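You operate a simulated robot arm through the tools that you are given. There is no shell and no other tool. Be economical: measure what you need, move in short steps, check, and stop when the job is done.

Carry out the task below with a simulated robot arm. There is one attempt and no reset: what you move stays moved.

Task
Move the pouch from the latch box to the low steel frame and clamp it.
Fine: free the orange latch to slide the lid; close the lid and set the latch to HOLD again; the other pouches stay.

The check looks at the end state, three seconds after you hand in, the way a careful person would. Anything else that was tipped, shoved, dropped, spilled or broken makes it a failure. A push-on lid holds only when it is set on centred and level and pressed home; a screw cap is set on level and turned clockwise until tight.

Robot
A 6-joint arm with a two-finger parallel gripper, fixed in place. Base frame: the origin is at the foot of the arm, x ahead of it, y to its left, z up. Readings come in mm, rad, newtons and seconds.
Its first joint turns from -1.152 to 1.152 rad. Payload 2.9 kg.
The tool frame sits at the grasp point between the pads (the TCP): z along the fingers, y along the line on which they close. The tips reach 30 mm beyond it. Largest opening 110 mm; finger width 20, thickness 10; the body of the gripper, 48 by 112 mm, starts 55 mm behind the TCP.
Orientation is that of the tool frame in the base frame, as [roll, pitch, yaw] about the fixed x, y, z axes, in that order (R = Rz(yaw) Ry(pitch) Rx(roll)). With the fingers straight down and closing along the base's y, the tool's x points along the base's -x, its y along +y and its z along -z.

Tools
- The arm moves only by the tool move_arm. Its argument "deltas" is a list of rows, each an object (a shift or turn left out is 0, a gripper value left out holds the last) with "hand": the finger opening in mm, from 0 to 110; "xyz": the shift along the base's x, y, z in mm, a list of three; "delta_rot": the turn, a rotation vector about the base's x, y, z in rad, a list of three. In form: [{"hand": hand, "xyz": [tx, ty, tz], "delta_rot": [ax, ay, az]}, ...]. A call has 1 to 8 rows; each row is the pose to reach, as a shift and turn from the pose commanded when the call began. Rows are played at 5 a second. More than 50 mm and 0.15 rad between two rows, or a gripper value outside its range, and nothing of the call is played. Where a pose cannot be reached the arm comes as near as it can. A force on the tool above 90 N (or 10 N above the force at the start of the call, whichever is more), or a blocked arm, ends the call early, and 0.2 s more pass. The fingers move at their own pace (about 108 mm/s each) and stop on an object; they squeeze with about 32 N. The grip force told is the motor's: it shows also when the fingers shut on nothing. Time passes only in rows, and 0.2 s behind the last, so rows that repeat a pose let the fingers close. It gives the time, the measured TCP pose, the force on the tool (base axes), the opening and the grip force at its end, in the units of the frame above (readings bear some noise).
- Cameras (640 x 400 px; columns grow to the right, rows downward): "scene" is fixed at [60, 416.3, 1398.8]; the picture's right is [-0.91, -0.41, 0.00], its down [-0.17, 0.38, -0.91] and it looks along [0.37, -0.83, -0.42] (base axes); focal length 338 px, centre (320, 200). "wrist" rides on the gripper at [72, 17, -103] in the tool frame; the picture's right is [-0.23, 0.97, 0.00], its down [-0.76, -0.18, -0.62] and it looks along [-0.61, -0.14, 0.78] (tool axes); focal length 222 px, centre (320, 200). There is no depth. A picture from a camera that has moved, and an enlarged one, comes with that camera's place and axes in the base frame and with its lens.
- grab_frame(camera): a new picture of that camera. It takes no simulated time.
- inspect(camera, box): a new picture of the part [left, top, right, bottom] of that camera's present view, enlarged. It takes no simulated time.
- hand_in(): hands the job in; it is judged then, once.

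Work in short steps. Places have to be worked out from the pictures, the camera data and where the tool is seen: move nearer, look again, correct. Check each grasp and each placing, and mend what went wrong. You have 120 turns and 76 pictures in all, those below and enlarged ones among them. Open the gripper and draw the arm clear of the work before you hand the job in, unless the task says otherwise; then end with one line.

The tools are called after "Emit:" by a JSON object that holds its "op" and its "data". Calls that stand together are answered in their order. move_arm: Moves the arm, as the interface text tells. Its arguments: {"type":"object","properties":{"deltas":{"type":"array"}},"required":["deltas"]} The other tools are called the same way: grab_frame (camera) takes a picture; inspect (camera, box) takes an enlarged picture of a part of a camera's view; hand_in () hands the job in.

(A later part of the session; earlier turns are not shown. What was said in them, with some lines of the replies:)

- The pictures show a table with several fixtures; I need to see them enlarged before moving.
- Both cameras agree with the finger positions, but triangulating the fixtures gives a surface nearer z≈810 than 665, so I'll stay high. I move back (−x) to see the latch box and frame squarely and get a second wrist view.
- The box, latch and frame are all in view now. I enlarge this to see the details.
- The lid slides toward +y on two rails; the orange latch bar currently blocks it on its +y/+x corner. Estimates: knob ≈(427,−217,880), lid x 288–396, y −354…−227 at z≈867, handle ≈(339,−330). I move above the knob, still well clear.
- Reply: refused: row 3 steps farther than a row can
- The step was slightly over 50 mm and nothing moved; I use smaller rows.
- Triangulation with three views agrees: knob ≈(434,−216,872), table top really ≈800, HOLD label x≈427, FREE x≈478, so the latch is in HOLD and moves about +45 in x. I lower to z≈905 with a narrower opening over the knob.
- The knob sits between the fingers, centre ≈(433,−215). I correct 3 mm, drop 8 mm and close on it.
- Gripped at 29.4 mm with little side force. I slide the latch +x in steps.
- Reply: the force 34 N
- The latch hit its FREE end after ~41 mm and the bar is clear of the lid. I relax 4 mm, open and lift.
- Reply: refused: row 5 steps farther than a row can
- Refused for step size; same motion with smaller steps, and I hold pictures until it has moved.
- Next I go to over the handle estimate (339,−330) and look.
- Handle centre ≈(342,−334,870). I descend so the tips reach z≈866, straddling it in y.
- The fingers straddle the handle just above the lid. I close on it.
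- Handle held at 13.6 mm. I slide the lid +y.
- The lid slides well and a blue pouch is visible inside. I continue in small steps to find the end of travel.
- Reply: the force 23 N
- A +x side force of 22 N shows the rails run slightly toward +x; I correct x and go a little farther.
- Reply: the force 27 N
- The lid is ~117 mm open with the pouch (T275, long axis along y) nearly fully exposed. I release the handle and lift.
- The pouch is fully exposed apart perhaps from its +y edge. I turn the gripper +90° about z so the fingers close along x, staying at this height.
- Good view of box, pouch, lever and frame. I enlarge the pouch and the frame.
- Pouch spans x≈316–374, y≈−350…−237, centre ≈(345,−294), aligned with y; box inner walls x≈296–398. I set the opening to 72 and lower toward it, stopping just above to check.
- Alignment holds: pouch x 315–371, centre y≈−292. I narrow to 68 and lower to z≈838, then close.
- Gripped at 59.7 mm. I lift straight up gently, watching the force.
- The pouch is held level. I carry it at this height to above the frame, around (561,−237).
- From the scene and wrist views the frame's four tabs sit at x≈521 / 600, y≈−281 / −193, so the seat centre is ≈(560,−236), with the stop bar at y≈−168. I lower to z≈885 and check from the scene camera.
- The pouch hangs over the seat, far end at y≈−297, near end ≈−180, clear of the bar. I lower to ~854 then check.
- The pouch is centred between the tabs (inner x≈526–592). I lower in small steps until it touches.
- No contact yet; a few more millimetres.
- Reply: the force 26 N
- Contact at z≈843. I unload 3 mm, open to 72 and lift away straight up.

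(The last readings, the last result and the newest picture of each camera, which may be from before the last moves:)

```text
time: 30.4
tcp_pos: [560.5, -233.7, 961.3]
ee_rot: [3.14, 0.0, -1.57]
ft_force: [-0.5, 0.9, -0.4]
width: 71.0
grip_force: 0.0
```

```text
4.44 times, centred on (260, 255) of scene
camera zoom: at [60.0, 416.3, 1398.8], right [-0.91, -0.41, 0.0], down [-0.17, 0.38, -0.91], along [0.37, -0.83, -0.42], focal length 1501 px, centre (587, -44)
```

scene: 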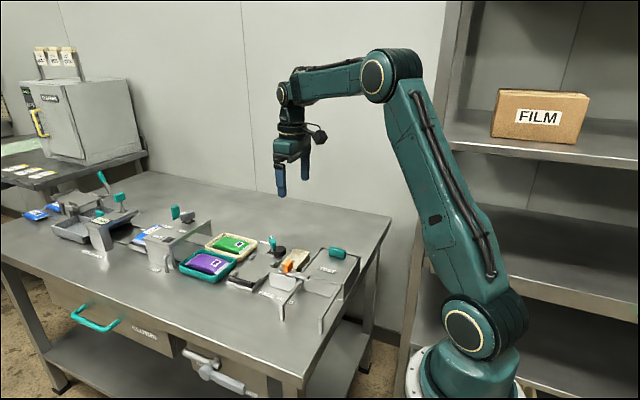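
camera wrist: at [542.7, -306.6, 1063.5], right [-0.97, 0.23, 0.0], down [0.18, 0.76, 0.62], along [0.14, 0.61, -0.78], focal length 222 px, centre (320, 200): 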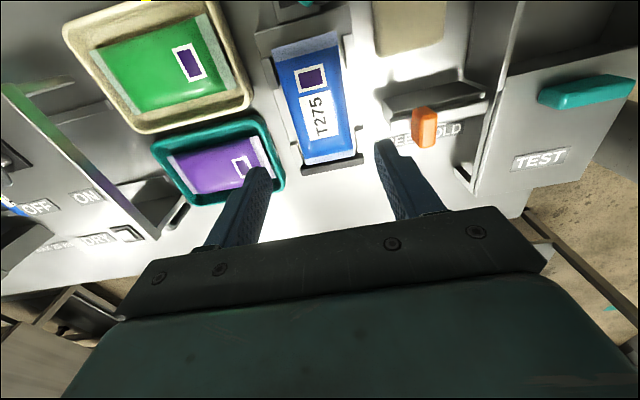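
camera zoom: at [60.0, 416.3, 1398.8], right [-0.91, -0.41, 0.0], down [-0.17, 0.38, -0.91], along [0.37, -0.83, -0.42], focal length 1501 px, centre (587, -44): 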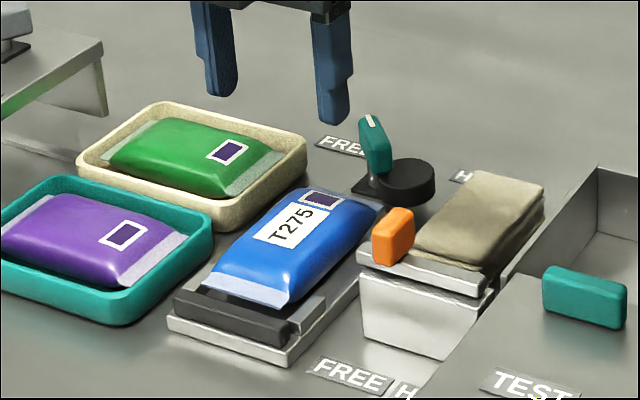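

The pouch lies flat in the frame, against the bar end. Next, look at the lever: I move to about (490,−350) at this height.

Emit:
{"op": "move_arm", "data": {"deltas": [{"xyz": [-17, -29, 0]}, {"xyz": [-35, -58, 0]}, {"xyz": [-52, -87, 0]}, {"xyz": [-70, -115, 0]}, {"xyz": [-70, -115, 0]}]}}

Emit:
{"op": "inspect", "data": {"camera": "wrist", "box": [160, 0, 400, 200]}}

Emit:
{"op": "inspect", "data": {"camera": "scene", "box": [255, 210, 325, 270]}}

```text
time: 31.6
tcp_pos: [489.4, -349.4, 960.8]
ee_rot: [3.141, 0.0, -1.571]
ft_force: [-0.3, 0.1, 0.8]
width: 70.9
grip_force: 0.2
```

```text
2.00 times, centred on (280, 100) of wrist
camera zoom: at [471.7, -422.6, 1062.1], right [-0.97, 0.23, 0.0], down [0.18, 0.76, 0.62], along [0.14, 0.61, -0.78], focal length 444 px, centre (400, 400)
```

zoom: 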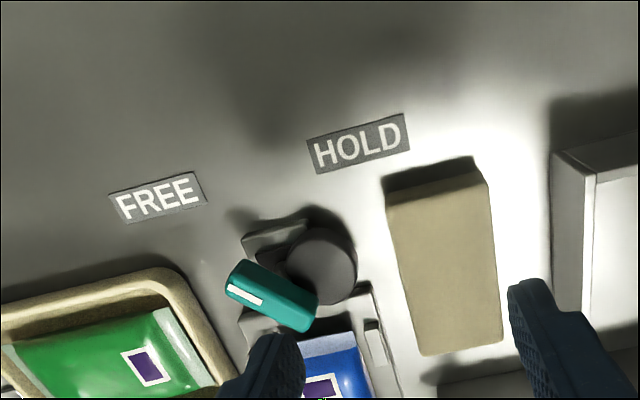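

```text
6.67 times, centred on (290, 240) of scene
camera zoom: at [60.1, 416.3, 1398.8], right [-0.91, -0.41, 0.0], down [-0.17, 0.38, -0.91], along [0.37, -0.83, -0.42], focal length 2252 px, centre (520, -67)
```

zoom: 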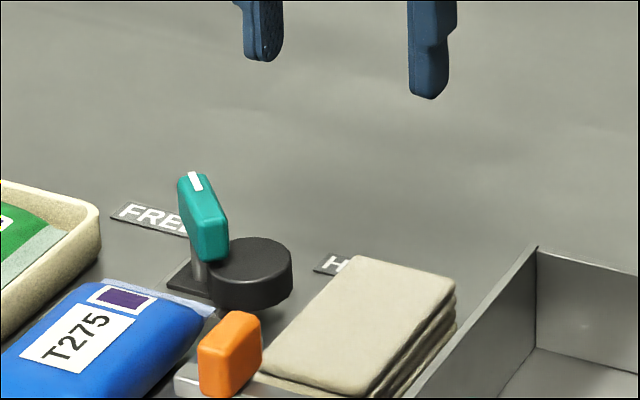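

The lever is a bar knob, top z≈856, centre ≈(558,−336), pointing at −42° (FREE); HOLD lies at about −137°, so it turns ≈−90° (clockwise from above), which swings the eccentric disc against the pouch. I position above it with the fingers turned +48°.

Emit:
{"op": "move_arm", "data": {"deltas": [{"hand": 50, "xyz": [12, 2, 0], "delta_rot": [0, 0, 0.14]}, {"xyz": [24, 4, 0], "delta_rot": [0, 0, 0.28]}, {"xyz": [36, 6, 0], "delta_rot": [0, 0, 0.42]}, {"xyz": [48, 9, 0], "delta_rot": [0, 0, 0.56]}, {"xyz": [60, 11, 0], "delta_rot": [0, 0, 0.7]}, {"xyz": [69, 13, -20], "delta_rot": [0, 0, 0.84]}, {"xyz": [69, 13, -40], "delta_rot": [0, 0, 0.84]}, {"xyz": [69, 13, -40], "delta_rot": [0, 0, 0.84]}]}}

Emit:
{"op": "inspect", "data": {"camera": "wrist", "box": [200, 20, 440, 220]}}

Emit:
{"op": "inspect", "data": {"camera": "scene", "box": [235, 190, 325, 270]}}

```text
time: 33.4
tcp_pos: [556.2, -337.5, 920.6]
ee_rot: [-3.141, 0.0, -0.729]
ft_force: [-0.1, -0.6, -0.2]
width: 49.8
grip_force: 0.0
```

```text
2.00 times, centred on (320, 120) of wrist
camera zoom: at [600.1, -397.7, 1023.7], right [-0.82, -0.57, 0.0], down [-0.45, 0.64, 0.62], along [-0.36, 0.51, -0.78], focal length 444 px, centre (320, 360)
```

zoom: 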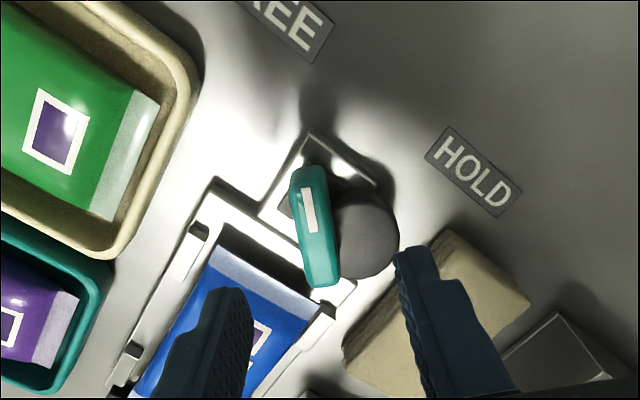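

```text
5.00 times, centred on (280, 230) of scene
camera zoom: at [60.0, 416.3, 1398.8], right [-0.91, -0.41, 0.0], down [-0.17, 0.38, -0.91], along [0.37, -0.83, -0.42], focal length 1689 px, centre (520, 50)
```

zoom: 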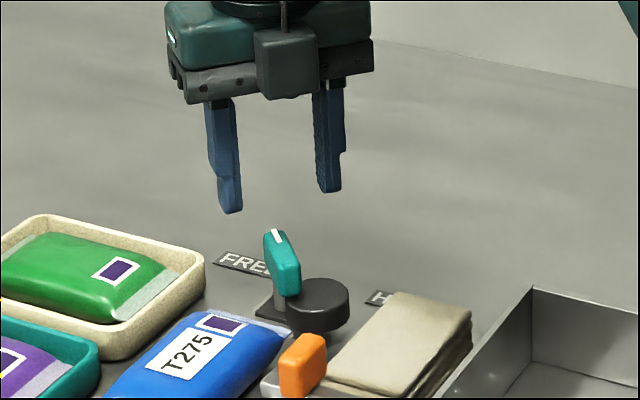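

Refined: bar centre ≈(561,−340), axis ≈−46°. I correct by (5,−2) mm and −0.08 rad, then lower to z≈872.

Emit:
{"op": "move_arm", "data": {"deltas": [{"xyz": [4, -2, -15], "delta_rot": [0, 0, -0.07]}, {"xyz": [4, -2, -30], "delta_rot": [0, 0, -0.07]}, {"xyz": [4, -2, -48], "delta_rot": [0, 0, -0.07]}, {"xyz": [4, -2, -48], "delta_rot": [0, 0, -0.07]}]}}

Emit:
{"op": "inspect", "data": {"camera": "wrist", "box": [200, 20, 440, 220]}}

Emit:
{"op": "inspect", "data": {"camera": "scene", "box": [235, 190, 325, 270]}}

```text
time: 34.4
tcp_pos: [562.6, -337.9, 871.6]
ee_rot: [-3.141, 0.0, -0.803]
ft_force: [-0.3, 1.0, -0.7]
width: 50.0
grip_force: 0.0
```

```text
2.00 times, centred on (320, 120) of wrist
camera zoom: at [600.1, -402.1, 974.6], right [-0.86, -0.51, 0.0], down [-0.4, 0.67, 0.62], along [-0.32, 0.53, -0.78], focal length 444 px, centre (320, 360)
```

zoom: 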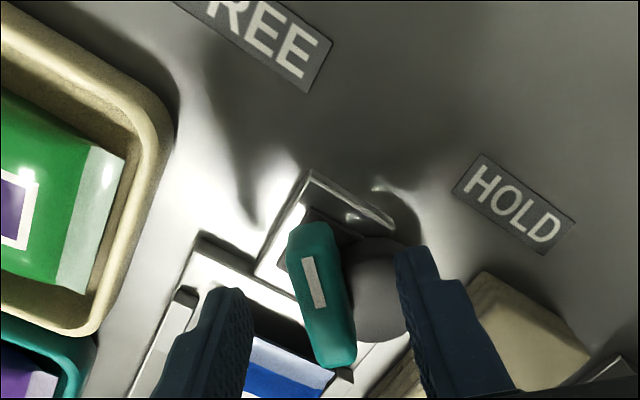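

```text
5.00 times, centred on (280, 230) of scene
camera zoom: at [60.0, 416.3, 1398.8], right [-0.91, -0.41, 0.0], down [-0.17, 0.38, -0.91], along [0.37, -0.83, -0.42], focal length 1689 px, centre (520, 50)
```

zoom: 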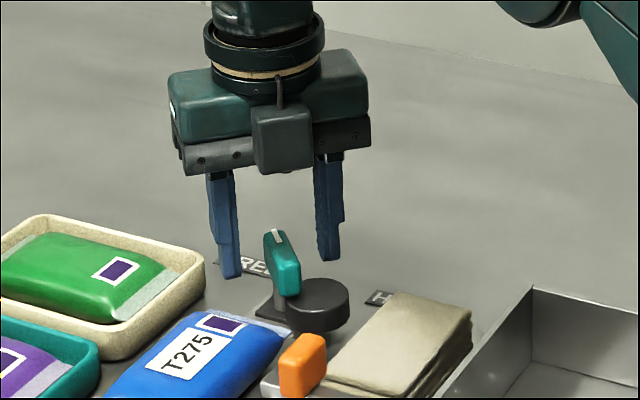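

The bar is centred between the fingers. I lower 4 mm more and close.

Emit:
{"op": "move_arm", "data": {"deltas": [{"xyz": [0, 0, -4]}, {"hand": 5, "xyz": [0, 0, -4]}, {"hand": 5, "xyz": [0, 0, -4]}, {"hand": 5, "xyz": [0, 0, -4]}]}}

Emit:
{"op": "inspect", "data": {"camera": "wrist", "box": [200, 20, 440, 220]}}

```text
time: 35.4
tcp_pos: [561.0, -337.5, 867.1]
ee_rot: [3.14, 0.002, -0.802]
ft_force: [-1.8, -0.1, -0.3]
width: 14.7
grip_force: 45.0
```

```text
2.00 times, centred on (320, 120) of wrist
camera zoom: at [600.0, -403.1, 970.4], right [-0.86, -0.51, 0.0], down [-0.4, 0.67, 0.62], along [-0.32, 0.53, -0.78], focal length 444 px, centre (320, 360)
```

zoom: 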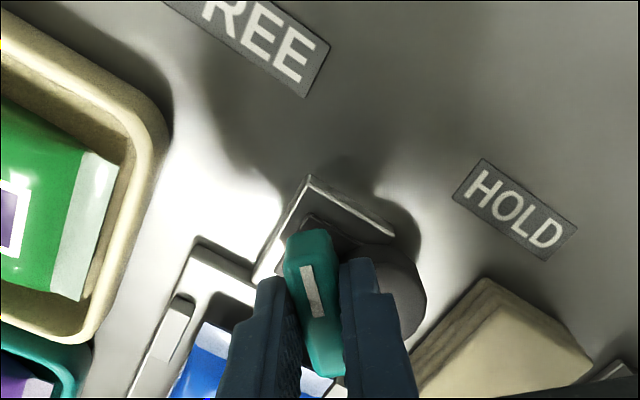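

Gripped at 14.7 mm with almost no side load. I turn clockwise 0.3 rad first and read the forces.

Emit:
{"op": "move_arm", "data": {"deltas": [{"delta_rot": [0, 0, -0.1]}, {"delta_rot": [0, 0, -0.2]}, {"delta_rot": [0, 0, -0.3]}, {"delta_rot": [0, 0, -0.3]}]}}

```text
time: 36.4
tcp_pos: [562.0, -339.3, 867.8]
ee_rot: [3.14, 0.005, -1.103]
ft_force: [-13.7, -1.0, -3.8]
width: 14.9
grip_force: 45.6
```

A −14 N x load implies the pivot lies ~7 mm toward +y from my grasp; I follow that arc while continuing the turn.

Emit:
{"op": "move_arm", "data": {"deltas": [{"xyz": [-2, 0.3, 0]}, {"xyz": [-3, 0.7, 0], "delta_rot": [0, 0, -0.15]}, {"xyz": [-4, 1.2, 0], "delta_rot": [0, 0, -0.3]}, {"xyz": [-4, 1.2, 0], "delta_rot": [0, 0, -0.3]}]}}

Emit:
{"op": "inspect", "data": {"camera": "scene", "box": [235, 200, 325, 280]}}

```text
time: 37.4
tcp_pos: [561.2, -339.1, 867.4]
ee_rot: [-3.137, -0.004, -1.402]
ft_force: [20.5, -18.8, -18.9]
width: 14.8
grip_force: 44.9
```

```text
5.00 times, centred on (280, 240) of scene
camera zoom: at [60.9, 415.6, 1399.0], right [-0.91, -0.41, 0.0], down [-0.17, 0.38, -0.91], along [0.37, -0.83, -0.42], focal length 1689 px, centre (520, 0)
```

zoom: 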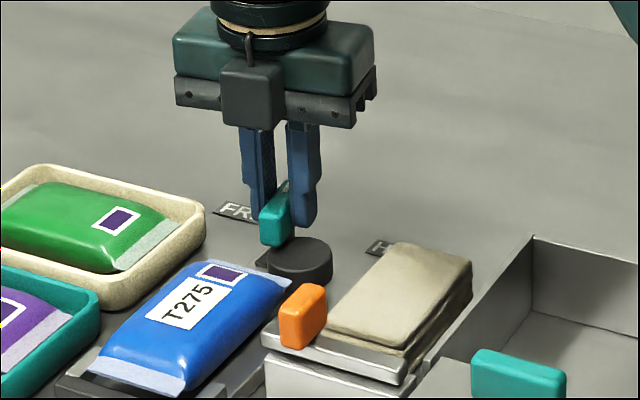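

The lever actually pivots about my TCP (it stayed at ≈(561.5,−339)); I remove the offset and continue.

Emit:
{"op": "move_arm", "data": {"deltas": [{"xyz": [2.5, -2, 0]}, {"xyz": [2.5, -2, 0], "delta_rot": [0, 0, -0.15]}, {"xyz": [2.5, -2, 0], "delta_rot": [0, 0, -0.3]}, {"xyz": [2.5, -2, 0], "delta_rot": [0, 0, -0.3]}]}}

```text
time: 38.4
tcp_pos: [559.6, -340.2, 869.0]
ee_rot: [3.137, 0.004, -1.701]
ft_force: [-14.7, 3.8, 0.3]
width: 14.8
grip_force: 44.9
```

Turned 0.9 rad with modest loads. Continue another 0.3 with a 1 mm relief in x.

Emit:
{"op": "move_arm", "data": {"deltas": [{"xyz": [-1.5, 0.5, 0]}, {"xyz": [-1.5, 0.5, 0], "delta_rot": [0, 0, -0.15]}, {"xyz": [-1.5, 0.5, 0], "delta_rot": [0, 0, -0.3]}, {"xyz": [-1.5, 0.5, 0], "delta_rot": [0, 0, -0.3]}]}}

Emit:
{"op": "inspect", "data": {"camera": "wrist", "box": [200, 0, 440, 220]}}

```text
time: 39.4
tcp_pos: [558.0, -339.5, 868.6]
ee_rot: [3.136, 0.0, -2.004]
ft_force: [-16.1, 6.0, -3.2]
width: 14.8
grip_force: 44.5
```

```text
1.82 times, centred on (320, 110) of wrist
camera zoom: at [513.0, -398.7, 970.7], right [-0.79, 0.61, 0.0], down [0.48, 0.62, 0.62], along [0.38, 0.49, -0.78], focal length 404 px, centre (320, 364)
```

zoom: 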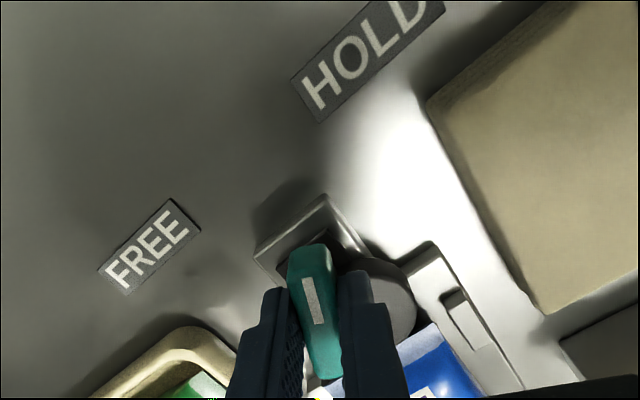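

The lever is at about −115°, disc nearing the pouch. I continue to the HOLD mark direction.

Emit:
{"op": "move_arm", "data": {"deltas": [{"xyz": [-1.5, 0.5, 0]}, {"xyz": [-2, 0.5, 0], "delta_rot": [0, 0, -0.12]}, {"xyz": [-2, 0.5, 0], "delta_rot": [0, 0, -0.24]}, {"xyz": [-2, 0.5, 0], "delta_rot": [0, 0, -0.36]}, {"xyz": [-2, 0.5, 0], "delta_rot": [0, 0, -0.36]}]}}

Emit:
{"op": "inspect", "data": {"camera": "wrist", "box": [200, 0, 440, 220]}}

Emit:
{"op": "inspect", "data": {"camera": "scene", "box": [235, 200, 325, 280]}}

```text
time: 40.6
tcp_pos: [558.3, -339.4, 867.8]
ee_rot: [3.14, -0.001, -2.363]
ft_force: [-5.5, 6.5, -5.5]
width: 14.5
grip_force: 45.0
```

```text
1.82 times, centred on (320, 110) of wrist
camera zoom: at [494.2, -378.3, 970.7], right [-0.52, 0.85, 0.0], down [0.67, 0.41, 0.62], along [0.53, 0.33, -0.78], focal length 404 px, centre (320, 364)
```

zoom: 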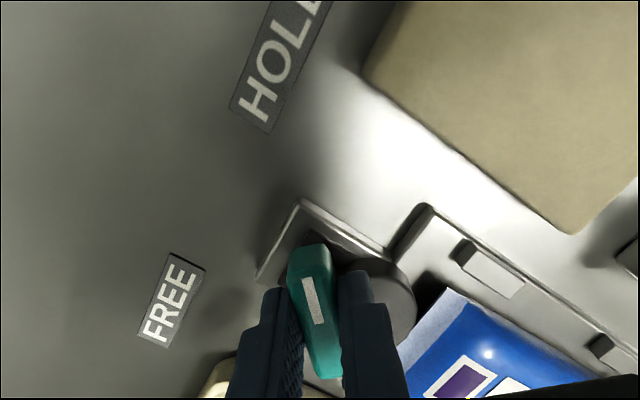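

```text
5.00 times, centred on (280, 240) of scene
camera zoom: at [60.0, 416.4, 1398.8], right [-0.91, -0.41, 0.0], down [-0.17, 0.38, -0.91], along [0.37, -0.83, -0.42], focal length 1689 px, centre (520, 0)
```

zoom: 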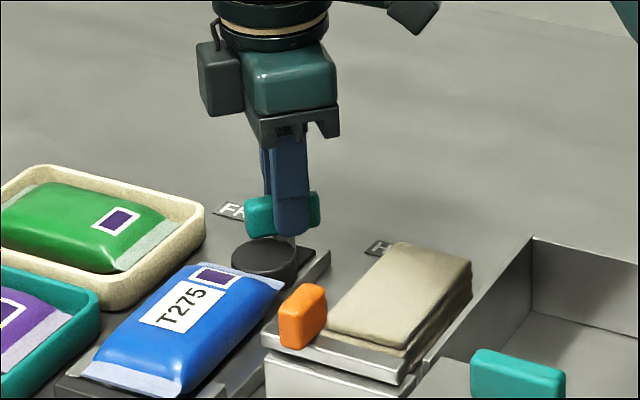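

The lever points toward HOLD and the disc is against the pouch end. I release, lift and look closely.

Emit:
{"op": "move_arm", "data": {"deltas": [{"hand": 50}, {"hand": 50}, {"hand": 50, "xyz": [0, 0, 20]}, {"xyz": [0, 0, 55]}, {"xyz": [0, 0, 90]}, {"xyz": [-30, 0, 110]}, {"xyz": [-60, 0, 110]}, {"xyz": [-60, 0, 110]}]}}

Emit:
{"op": "inspect", "data": {"camera": "wrist", "box": [260, 40, 500, 240]}}

Emit:
{"op": "inspect", "data": {"camera": "scene", "box": [240, 220, 320, 280]}}

```text
time: 42.4
tcp_pos: [498.6, -339.8, 979.8]
ee_rot: [-3.141, 0.002, -2.36]
ft_force: [0.6, -0.3, -0.5]
width: 50.2
grip_force: 0.1
```

```text
2.00 times, centred on (380, 140) of wrist
camera zoom: at [434.2, -378.0, 1081.8], right [-0.52, 0.85, 0.0], down [0.67, 0.41, 0.62], along [0.53, 0.33, -0.78], focal length 444 px, centre (200, 320)
```

zoom: 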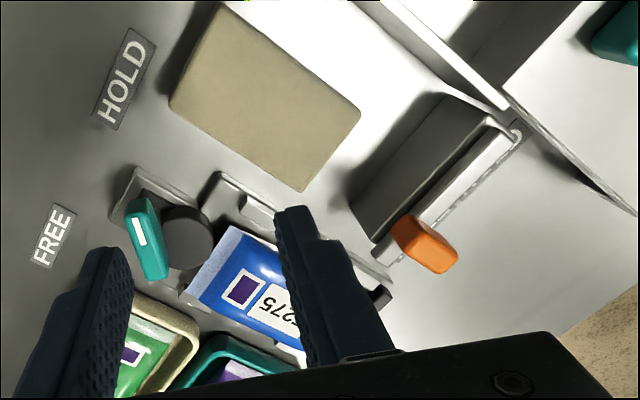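

```text
6.67 times, centred on (280, 250) of scene
camera zoom: at [60.0, 416.3, 1398.8], right [-0.91, -0.41, 0.0], down [-0.17, 0.38, -0.91], along [0.37, -0.83, -0.42], focal length 2252 px, centre (587, -133)
```

zoom: 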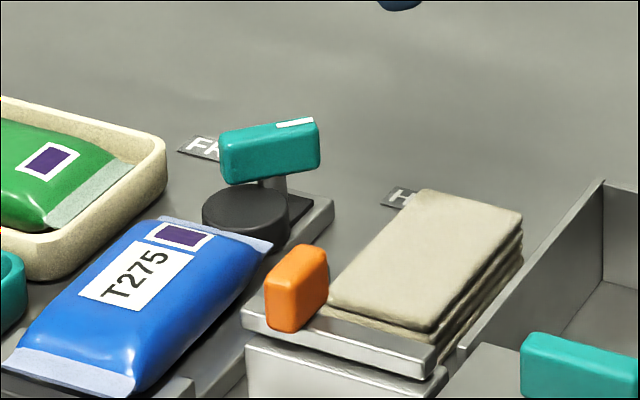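

The disc's edge (y≈−295) meets the pouch end. To be sure the lever is fully home at HOLD, I regrasp it at the same pose and nudge further to feel for a stop.

Emit:
{"op": "move_arm", "data": {"deltas": [{"xyz": [30, 0, 0]}, {"xyz": [60, 0, -20]}, {"xyz": [60, 0, -60]}, {"xyz": [60, 0, -95]}, {"xyz": [60, 0, -110]}, {"hand": 5, "xyz": [60, 0, -110]}, {"hand": 5, "xyz": [60, 0, -110]}, {"hand": 5, "xyz": [60, 0, -110]}]}}

Emit:
{"op": "move_arm", "data": {"deltas": [{"delta_rot": [0, 0, -0.06]}, {"delta_rot": [0, 0, -0.12]}, {"delta_rot": [0, 0, -0.18]}, {"delta_rot": [0, 0, -0.18]}]}}

```text
time: 44.2
tcp_pos: [557.0, -339.8, 867.7]
ee_rot: [3.139, 0.0, -2.361]
ft_force: [-9.5, 6.8, 1.8]
width: 14.8
grip_force: 44.9
```

```text
time: 45.2
tcp_pos: [557.8, -338.7, 867.2]
ee_rot: [3.14, 0.0, -2.542]
ft_force: [-6.8, 3.6, -3.0]
width: 18.1
grip_force: 45.3
```

The opening grew from 14.8 to 18.1 mm: the handle did not follow, so the lever is at its HOLD stop. I turn back, release and lift.

Emit:
{"op": "move_arm", "data": {"deltas": [{"delta_rot": [0, 0, 0.13]}, {"hand": 50, "delta_rot": [0, 0, 0.16]}, {"hand": 50, "delta_rot": [0, 0, 0.16]}, {"xyz": [0, 0, 30], "delta_rot": [0, 0, 0.16]}, {"xyz": [0, 0, 65], "delta_rot": [0, 0, 0.16]}, {"xyz": [0, 0, 100], "delta_rot": [0, 0, 0.16]}, {"xyz": [-30, 0, 120], "delta_rot": [0, 0, 0.16]}, {"xyz": [-60, 0, 120], "delta_rot": [0, 0, 0.16]}]}}

Emit:
{"op": "inspect", "data": {"camera": "wrist", "box": [260, 40, 500, 240]}}

Emit:
{"op": "inspect", "data": {"camera": "scene", "box": [220, 210, 340, 310]}}

```text
time: 47.0
tcp_pos: [496.9, -338.9, 989.1]
ee_rot: [3.14, 0.0, -2.381]
ft_force: [0.5, 0.0, 0.2]
width: 50.1
grip_force: 0.1
```

```text
2.00 times, centred on (380, 140) of wrist
camera zoom: at [431.7, -377.7, 1091.2], right [-0.51, 0.86, 0.0], down [0.67, 0.4, 0.62], along [0.54, 0.32, -0.78], focal length 444 px, centre (200, 320)
```

zoom: 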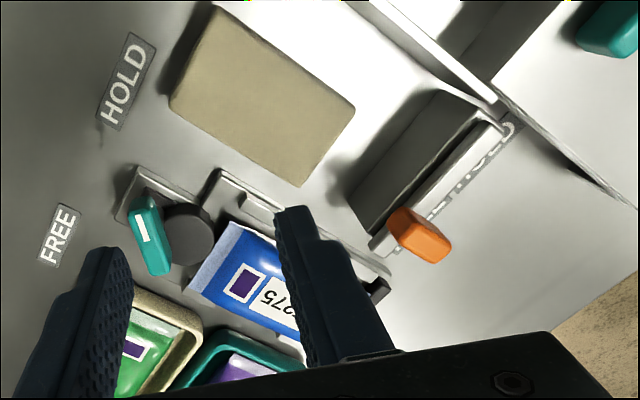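

```text
4.00 times, centred on (280, 260) of scene
camera zoom: at [60.0, 416.3, 1398.8], right [-0.91, -0.41, 0.0], down [-0.17, 0.38, -0.91], along [0.38, -0.83, -0.42], focal length 1351 px, centre (480, -40)
```

zoom: 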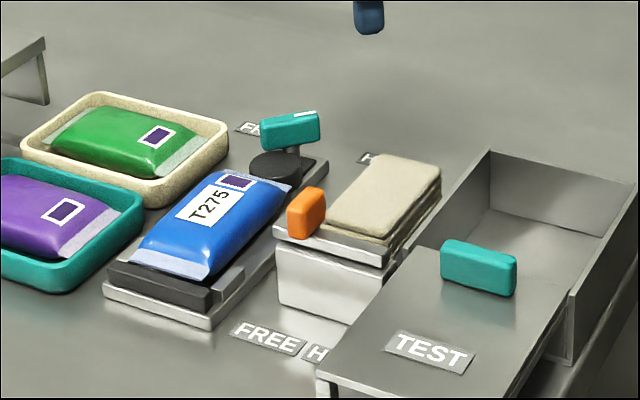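

Clamp is at HOLD with the pouch flat in the frame. Next the lid: I turn back to close along y and go above the handle (≈(344,−217)).

Emit:
{"op": "move_arm", "data": {"deltas": [{"hand": 44, "xyz": [-25, 20, 0], "delta_rot": [0, 0, -0.127]}, {"xyz": [-51, 40, 0], "delta_rot": [0, 0, -0.254]}, {"xyz": [-77, 61, 0], "delta_rot": [0, 0, -0.381]}, {"xyz": [-102, 81, 0], "delta_rot": [0, 0, -0.508]}, {"xyz": [-128, 101, 0], "delta_rot": [0, 0, -0.635]}, {"xyz": [-153, 121, 0], "delta_rot": [0, 0, -0.761]}, {"xyz": [-153, 121, -35], "delta_rot": [0, 0, -0.761]}, {"xyz": [-153, 121, -35], "delta_rot": [0, 0, -0.761]}]}}

Emit:
{"op": "inspect", "data": {"camera": "wrist", "box": [200, 20, 440, 220]}}

```text
time: 48.8
tcp_pos: [343.2, -218.4, 953.5]
ee_rot: [-3.141, 0.001, 3.14]
ft_force: [-0.1, -0.3, 0.6]
width: 43.9
grip_force: 0.1
```

```text
2.00 times, centred on (320, 120) of wrist
camera zoom: at [269.2, -201.5, 1055.4], right [0.23, 0.97, 0.0], down [0.76, -0.18, 0.62], along [0.61, -0.14, -0.78], focal length 444 px, centre (320, 360)
```

zoom: 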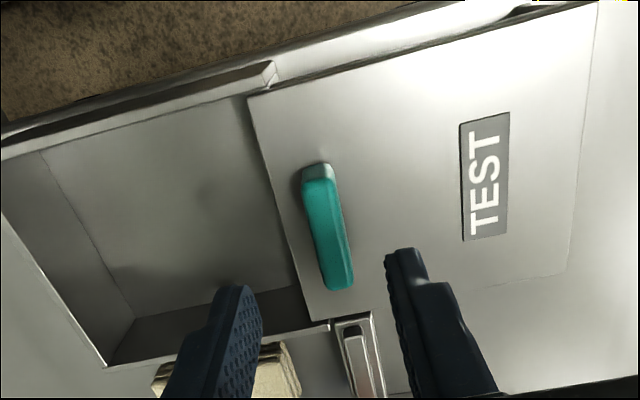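

The handle is where I left it (y≈−217). I descend and grasp it.

Emit:
{"op": "move_arm", "data": {"deltas": [{"xyz": [0, 1, -25]}, {"xyz": [0, 1, -45]}, {"xyz": [0, 1, -58]}, {"hand": 5, "xyz": [0, 1, -58]}, {"hand": 5, "xyz": [0, 1, -58]}, {"hand": 5, "xyz": [0, 1, -58]}]}}

```text
time: 50.2
tcp_pos: [344.1, -219.0, 896.2]
ee_rot: [-3.14, 0.0, -3.141]
ft_force: [-0.3, -0.2, -2.2]
width: 13.7
grip_force: 45.0
```

Handle held. I slide the lid back −y in steps (closed handle position was y≈−335).

Emit:
{"op": "move_arm", "data": {"deltas": [{"xyz": [0, -15, 0]}, {"xyz": [0, -30, 0]}, {"xyz": [0, -45, 0]}, {"xyz": [0, -60, 0]}, {"xyz": [0, -75, 0]}, {"xyz": [0, -90, 0]}, {"xyz": [0, -105, 0]}, {"xyz": [0, -105, 0]}]}}

Emit:
{"op": "move_arm", "data": {"deltas": [{"xyz": [0, -5, 0]}, {"xyz": [0, -10, 0]}, {"xyz": [0, -14, 0]}, {"xyz": [0, -17, 0]}, {"xyz": [0, -17, 0]}]}}

Emit:
{"op": "inspect", "data": {"camera": "scene", "box": [260, 200, 380, 300]}}

```text
time: 52.0
tcp_pos: [343.8, -322.3, 894.9]
ee_rot: [-3.139, 0.003, 3.141]
ft_force: [-15.2, -0.3, 28.8]
width: 13.9
grip_force: 44.9
```

```text
time: 53.2
tcp_pos: [343.9, -336.3, 895.5]
ee_rot: [3.136, -0.002, -3.138]
ft_force: [-13.0, 28.4, 34.2]
width: 13.5
grip_force: 45.2
```

```text
4.00 times, centred on (320, 250) of scene
camera zoom: at [59.3, 417.4, 1398.5], right [-0.91, -0.41, 0.0], down [-0.17, 0.38, -0.91], along [0.38, -0.83, -0.42], focal length 1351 px, centre (320, 0)
```

zoom: 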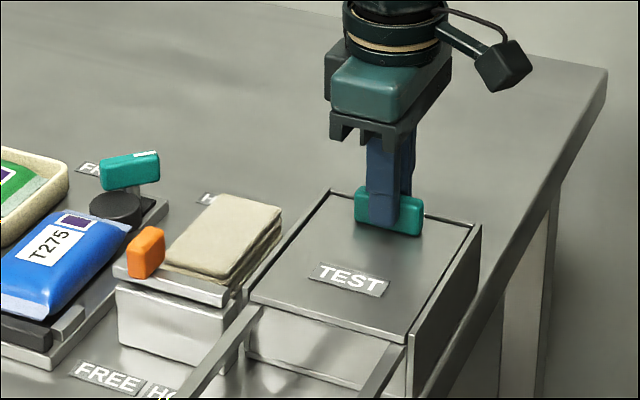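

The lid reached its closed stop (Fy +28 N at y≈−336). I relax, open, lift and move toward the latch knob at ≈(473,−215).

Emit:
{"op": "move_arm", "data": {"deltas": [{"xyz": [0, 3, 2]}, {"hand": 44, "xyz": [0, 3, 2]}, {"hand": 44, "xyz": [0, 3, 2]}, {"xyz": [0, 3, 40]}, {"xyz": [0, 3, 70]}, {"xyz": [30, 32, 70]}, {"xyz": [60, 62, 70]}, {"xyz": [90, 90, 70]}]}}

Emit:
{"op": "move_arm", "data": {"deltas": [{"xyz": [20, 15, 0]}, {"xyz": [38, 32, -25]}, {"xyz": [38, 32, -25]}]}}

Emit:
{"op": "inspect", "data": {"camera": "wrist", "box": [200, 20, 440, 220]}}

```text
time: 55.0
tcp_pos: [434.6, -249.8, 963.0]
ee_rot: [3.139, 0.0, 3.141]
ft_force: [0.8, 0.1, 0.1]
width: 44.1
grip_force: 0.1
```

```text
time: 55.8
tcp_pos: [472.0, -216.8, 940.8]
ee_rot: [3.141, 0.001, 3.141]
ft_force: [-0.4, 0.1, 0.1]
width: 43.8
grip_force: 0.1
```

```text
2.00 times, centred on (320, 120) of wrist
camera zoom: at [400.0, -200.4, 1043.4], right [0.23, 0.97, 0.0], down [0.76, -0.18, 0.62], along [0.61, -0.14, -0.78], focal length 444 px, centre (320, 360)
```

zoom: 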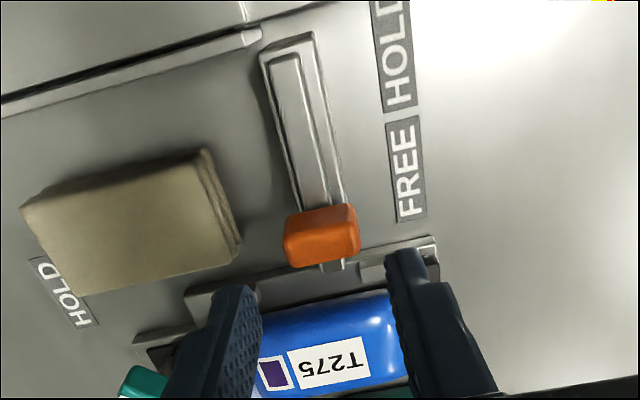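

Knob ≈(470,−215). I descend and grasp it as before.

Emit:
{"op": "move_arm", "data": {"deltas": [{"xyz": [-2, 2, -20]}, {"xyz": [-2, 2, -36]}, {"xyz": [-2, 2, -45]}, {"hand": 15, "xyz": [-2, 2, -45]}, {"hand": 15, "xyz": [-2, 2, -45]}, {"hand": 15, "xyz": [-2, 2, -45]}]}}

Emit:
{"op": "move_arm", "data": {"deltas": [{"xyz": [-12, 0, 0]}, {"xyz": [-24, 0, 0]}, {"xyz": [-34, 0, 0]}, {"xyz": [-42, 0, 0]}, {"xyz": [-42, 0, 0]}]}}

Emit:
{"op": "inspect", "data": {"camera": "wrist", "box": [200, 20, 440, 220]}}

```text
time: 57.2
tcp_pos: [471.1, -215.7, 895.6]
ee_rot: [-3.141, -0.001, 3.14]
ft_force: [-0.5, -5.4, -2.8]
width: 29.2
grip_force: 45.2
```

```text
time: 58.4
tcp_pos: [432.9, -215.6, 895.2]
ee_rot: [-3.138, 0.011, -3.138]
ft_force: [30.5, -3.3, -14.9]
width: 29.6
grip_force: 44.9
```

```text
2.00 times, centred on (320, 120) of wrist
camera zoom: at [358.8, -199.3, 998.0], right [0.22, 0.97, 0.0], down [0.76, -0.17, 0.63], along [0.62, -0.14, -0.77], focal length 444 px, centre (320, 360)
```

zoom: 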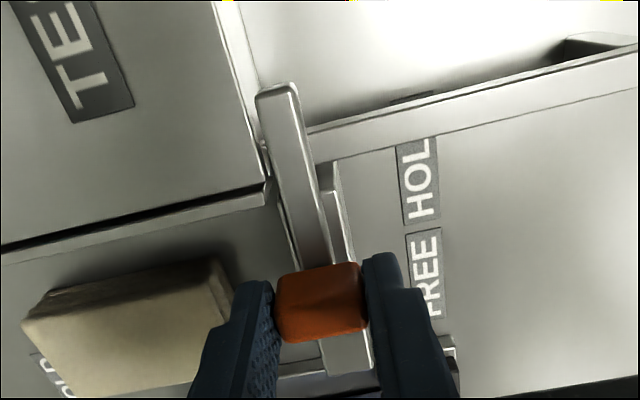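

The latch reached its HOLD stop (x≈433, as at the start, Fx +30 N) and blocks the lid. I relax, release, lift and draw clear.

Emit:
{"op": "move_arm", "data": {"deltas": [{"xyz": [4, 0, 1]}, {"hand": 44, "xyz": [4, 0, 1]}, {"hand": 44, "xyz": [4, 0, 2]}, {"xyz": [4, 0, 35]}, {"xyz": [4, 0, 80]}, {"xyz": [4, 0, 125]}, {"xyz": [4, -20, 165]}, {"hand": 110, "xyz": [4, -40, 200]}]}}

Emit:
{"op": "grab_frame", "data": {"camera": "wrist"}}

Emit:
{"op": "inspect", "data": {"camera": "scene", "box": [200, 200, 360, 320]}}

```text
time: 60.2
tcp_pos: [434.1, -255.5, 1096.8]
ee_rot: [3.141, -0.001, 3.141]
ft_force: [-0.2, -0.4, -0.5]
width: 110.1
grip_force: 0.1
```

```text
11 pictures are left
camera wrist: at [360.8, -238.1, 1199.6], right [0.23, 0.97, 0.0], down [0.76, -0.18, 0.62], along [0.61, -0.14, -0.78], focal length 222 px, centre (320, 200)
```

wrist: 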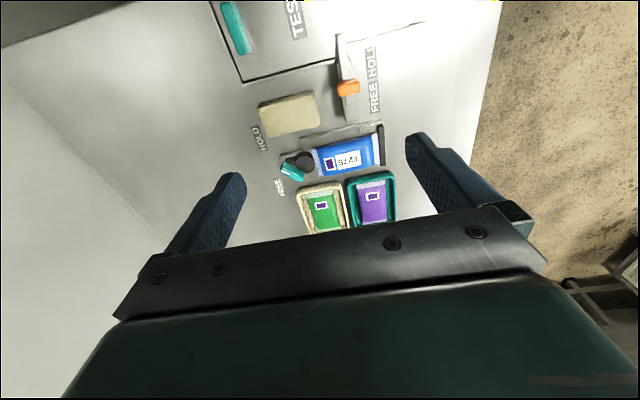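

```text
3.33 times, centred on (280, 260) of scene
camera zoom: at [60.0, 416.3, 1398.8], right [-0.91, -0.41, 0.0], down [-0.17, 0.38, -0.91], along [0.38, -0.83, -0.42], focal length 1126 px, centre (453, 0)
```

zoom: 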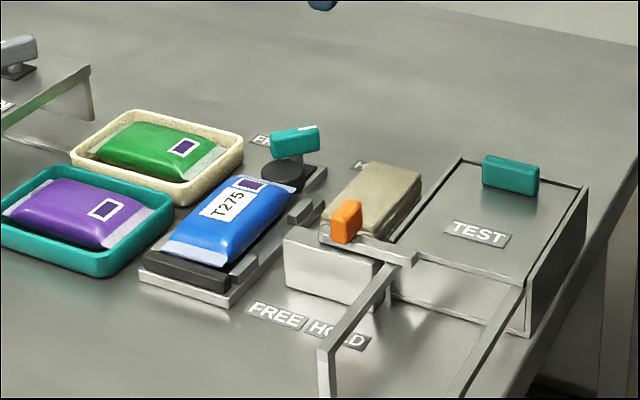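

All is in place; one last close check of the pouch between bar and disc.

Emit:
{"op": "inspect", "data": {"camera": "wrist", "box": [265, 110, 405, 200]}}

Emit:
{"op": "inspect", "data": {"camera": "scene", "box": [230, 230, 300, 300]}}

```text
4.44 times, centred on (335, 155) of wrist
camera zoom: at [360.8, -238.1, 1199.6], right [0.23, 0.97, 0.0], down [0.76, -0.18, 0.62], along [0.61, -0.14, -0.78], focal length 987 px, centre (253, 400)
```

zoom: 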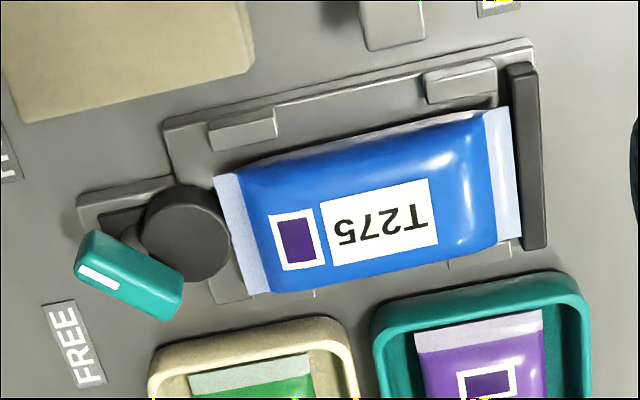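

```text
5.71 times, centred on (265, 265) of scene
camera zoom: at [60.0, 416.3, 1398.8], right [-0.91, -0.41, 0.0], down [-0.17, 0.38, -0.91], along [0.38, -0.83, -0.42], focal length 1930 px, centre (634, -171)
```

zoom: 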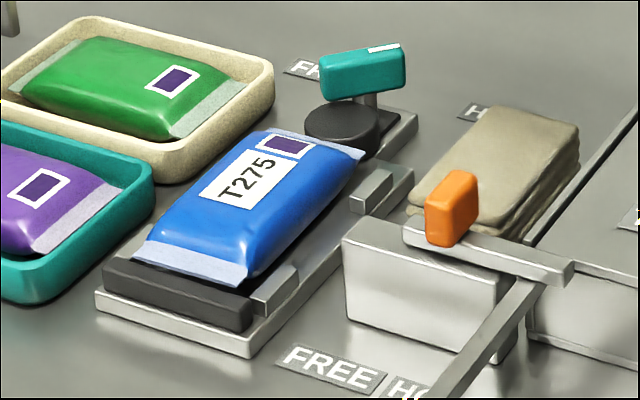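

Everything looks right, but the +x side of the pouch is hidden; I take one more look from above the frame to confirm it isn't riding on the +x tabs.

Emit:
{"op": "move_arm", "data": {"deltas": [{"xyz": [16, 2, -10], "delta_rot": [0, 0, 0.143]}, {"xyz": [32, 4, -20], "delta_rot": [0, 0, 0.286]}, {"xyz": [48, 6, -30], "delta_rot": [0, 0, 0.429]}, {"xyz": [64, 8, -40], "delta_rot": [0, 0, 0.572]}, {"xyz": [80, 10, -50], "delta_rot": [0, 0, 0.715]}, {"xyz": [96, 12, -60], "delta_rot": [0, 0, 0.858]}, {"xyz": [112, 14, -70], "delta_rot": [0, 0, 1.0]}, {"xyz": [130, 16, -80], "delta_rot": [0, 0, 1.14]}]}}

Emit:
{"op": "move_arm", "data": {"deltas": [{"xyz": [10, 0, 0], "delta_rot": [0, 0, 0.143]}, {"xyz": [15, 0, 0], "delta_rot": [0, 0, 0.286]}, {"xyz": [15, 0, 0], "delta_rot": [0, 0, 0.43]}, {"xyz": [15, 0, 0], "delta_rot": [0, 0, 0.43]}]}}

Emit:
{"op": "inspect", "data": {"camera": "wrist", "box": [230, 20, 400, 190]}}

```text
time: 62.0
tcp_pos: [563.2, -240.5, 1014.8]
ee_rot: [-3.141, -0.001, -1.999]
ft_force: [-0.3, 0.0, -1.1]
width: 109.9
grip_force: 0.0
```

```text
time: 63.0
tcp_pos: [576.3, -239.9, 1013.4]
ee_rot: [3.139, 0.0, -1.569]
ft_force: [0.4, 0.5, 0.1]
width: 109.9
grip_force: 0.0
```

```text
2.35 times, centred on (315, 105) of wrist
camera zoom: at [560.7, -312.3, 1117.3], right [-0.97, 0.23, 0.0], down [0.18, 0.76, 0.62], along [0.14, 0.61, -0.78], focal length 523 px, centre (332, 424)
```

zoom: 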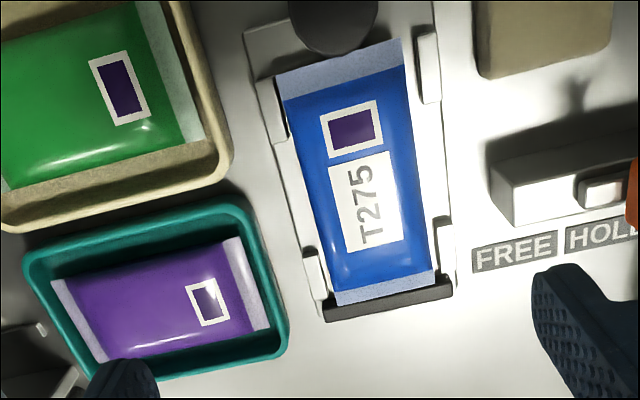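

The pouch sits between all four tabs, from the bar to the disc. I draw the arm up and back, then hand in.

Emit:
{"op": "move_arm", "data": {"deltas": [{"xyz": [-20, 0, 30]}, {"xyz": [-45, 0, 60]}, {"xyz": [-80, 0, 85]}, {"xyz": [-115, 0, 85]}, {"xyz": [-130, 0, 85]}]}}

Emit:
{"op": "grab_frame", "data": {"camera": "scene"}}

```text
time: 64.2
tcp_pos: [447.5, -239.2, 1100.1]
ee_rot: [3.139, 0.0, -1.573]
ft_force: [-0.6, -0.7, 0.3]
width: 109.8
grip_force: 0.1
```

```text
6 pictures are left
```

scene: 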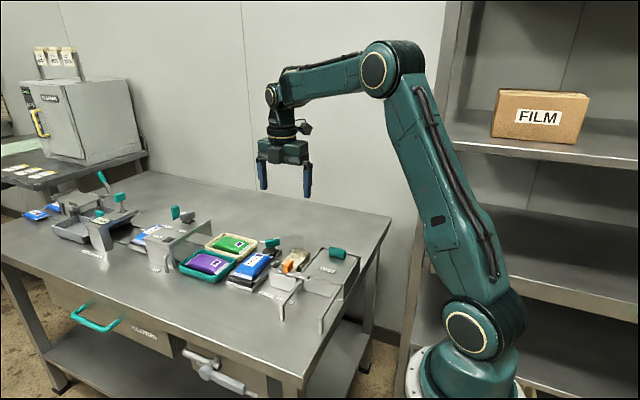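

The scene shows the lid closed, the latch and clamp at HOLD, the other pouches untouched, and the arm clear and open. I hand in.

Emit:
{"op": "hand_in", "data": {}}

```text
The job is handed in.
```

The T275 pouch is in the low steel frame with the clamp lever at its HOLD stop, the box lid is closed with the orange latch back at HOLD, and the other pouches were left where they were; the job is handed in.
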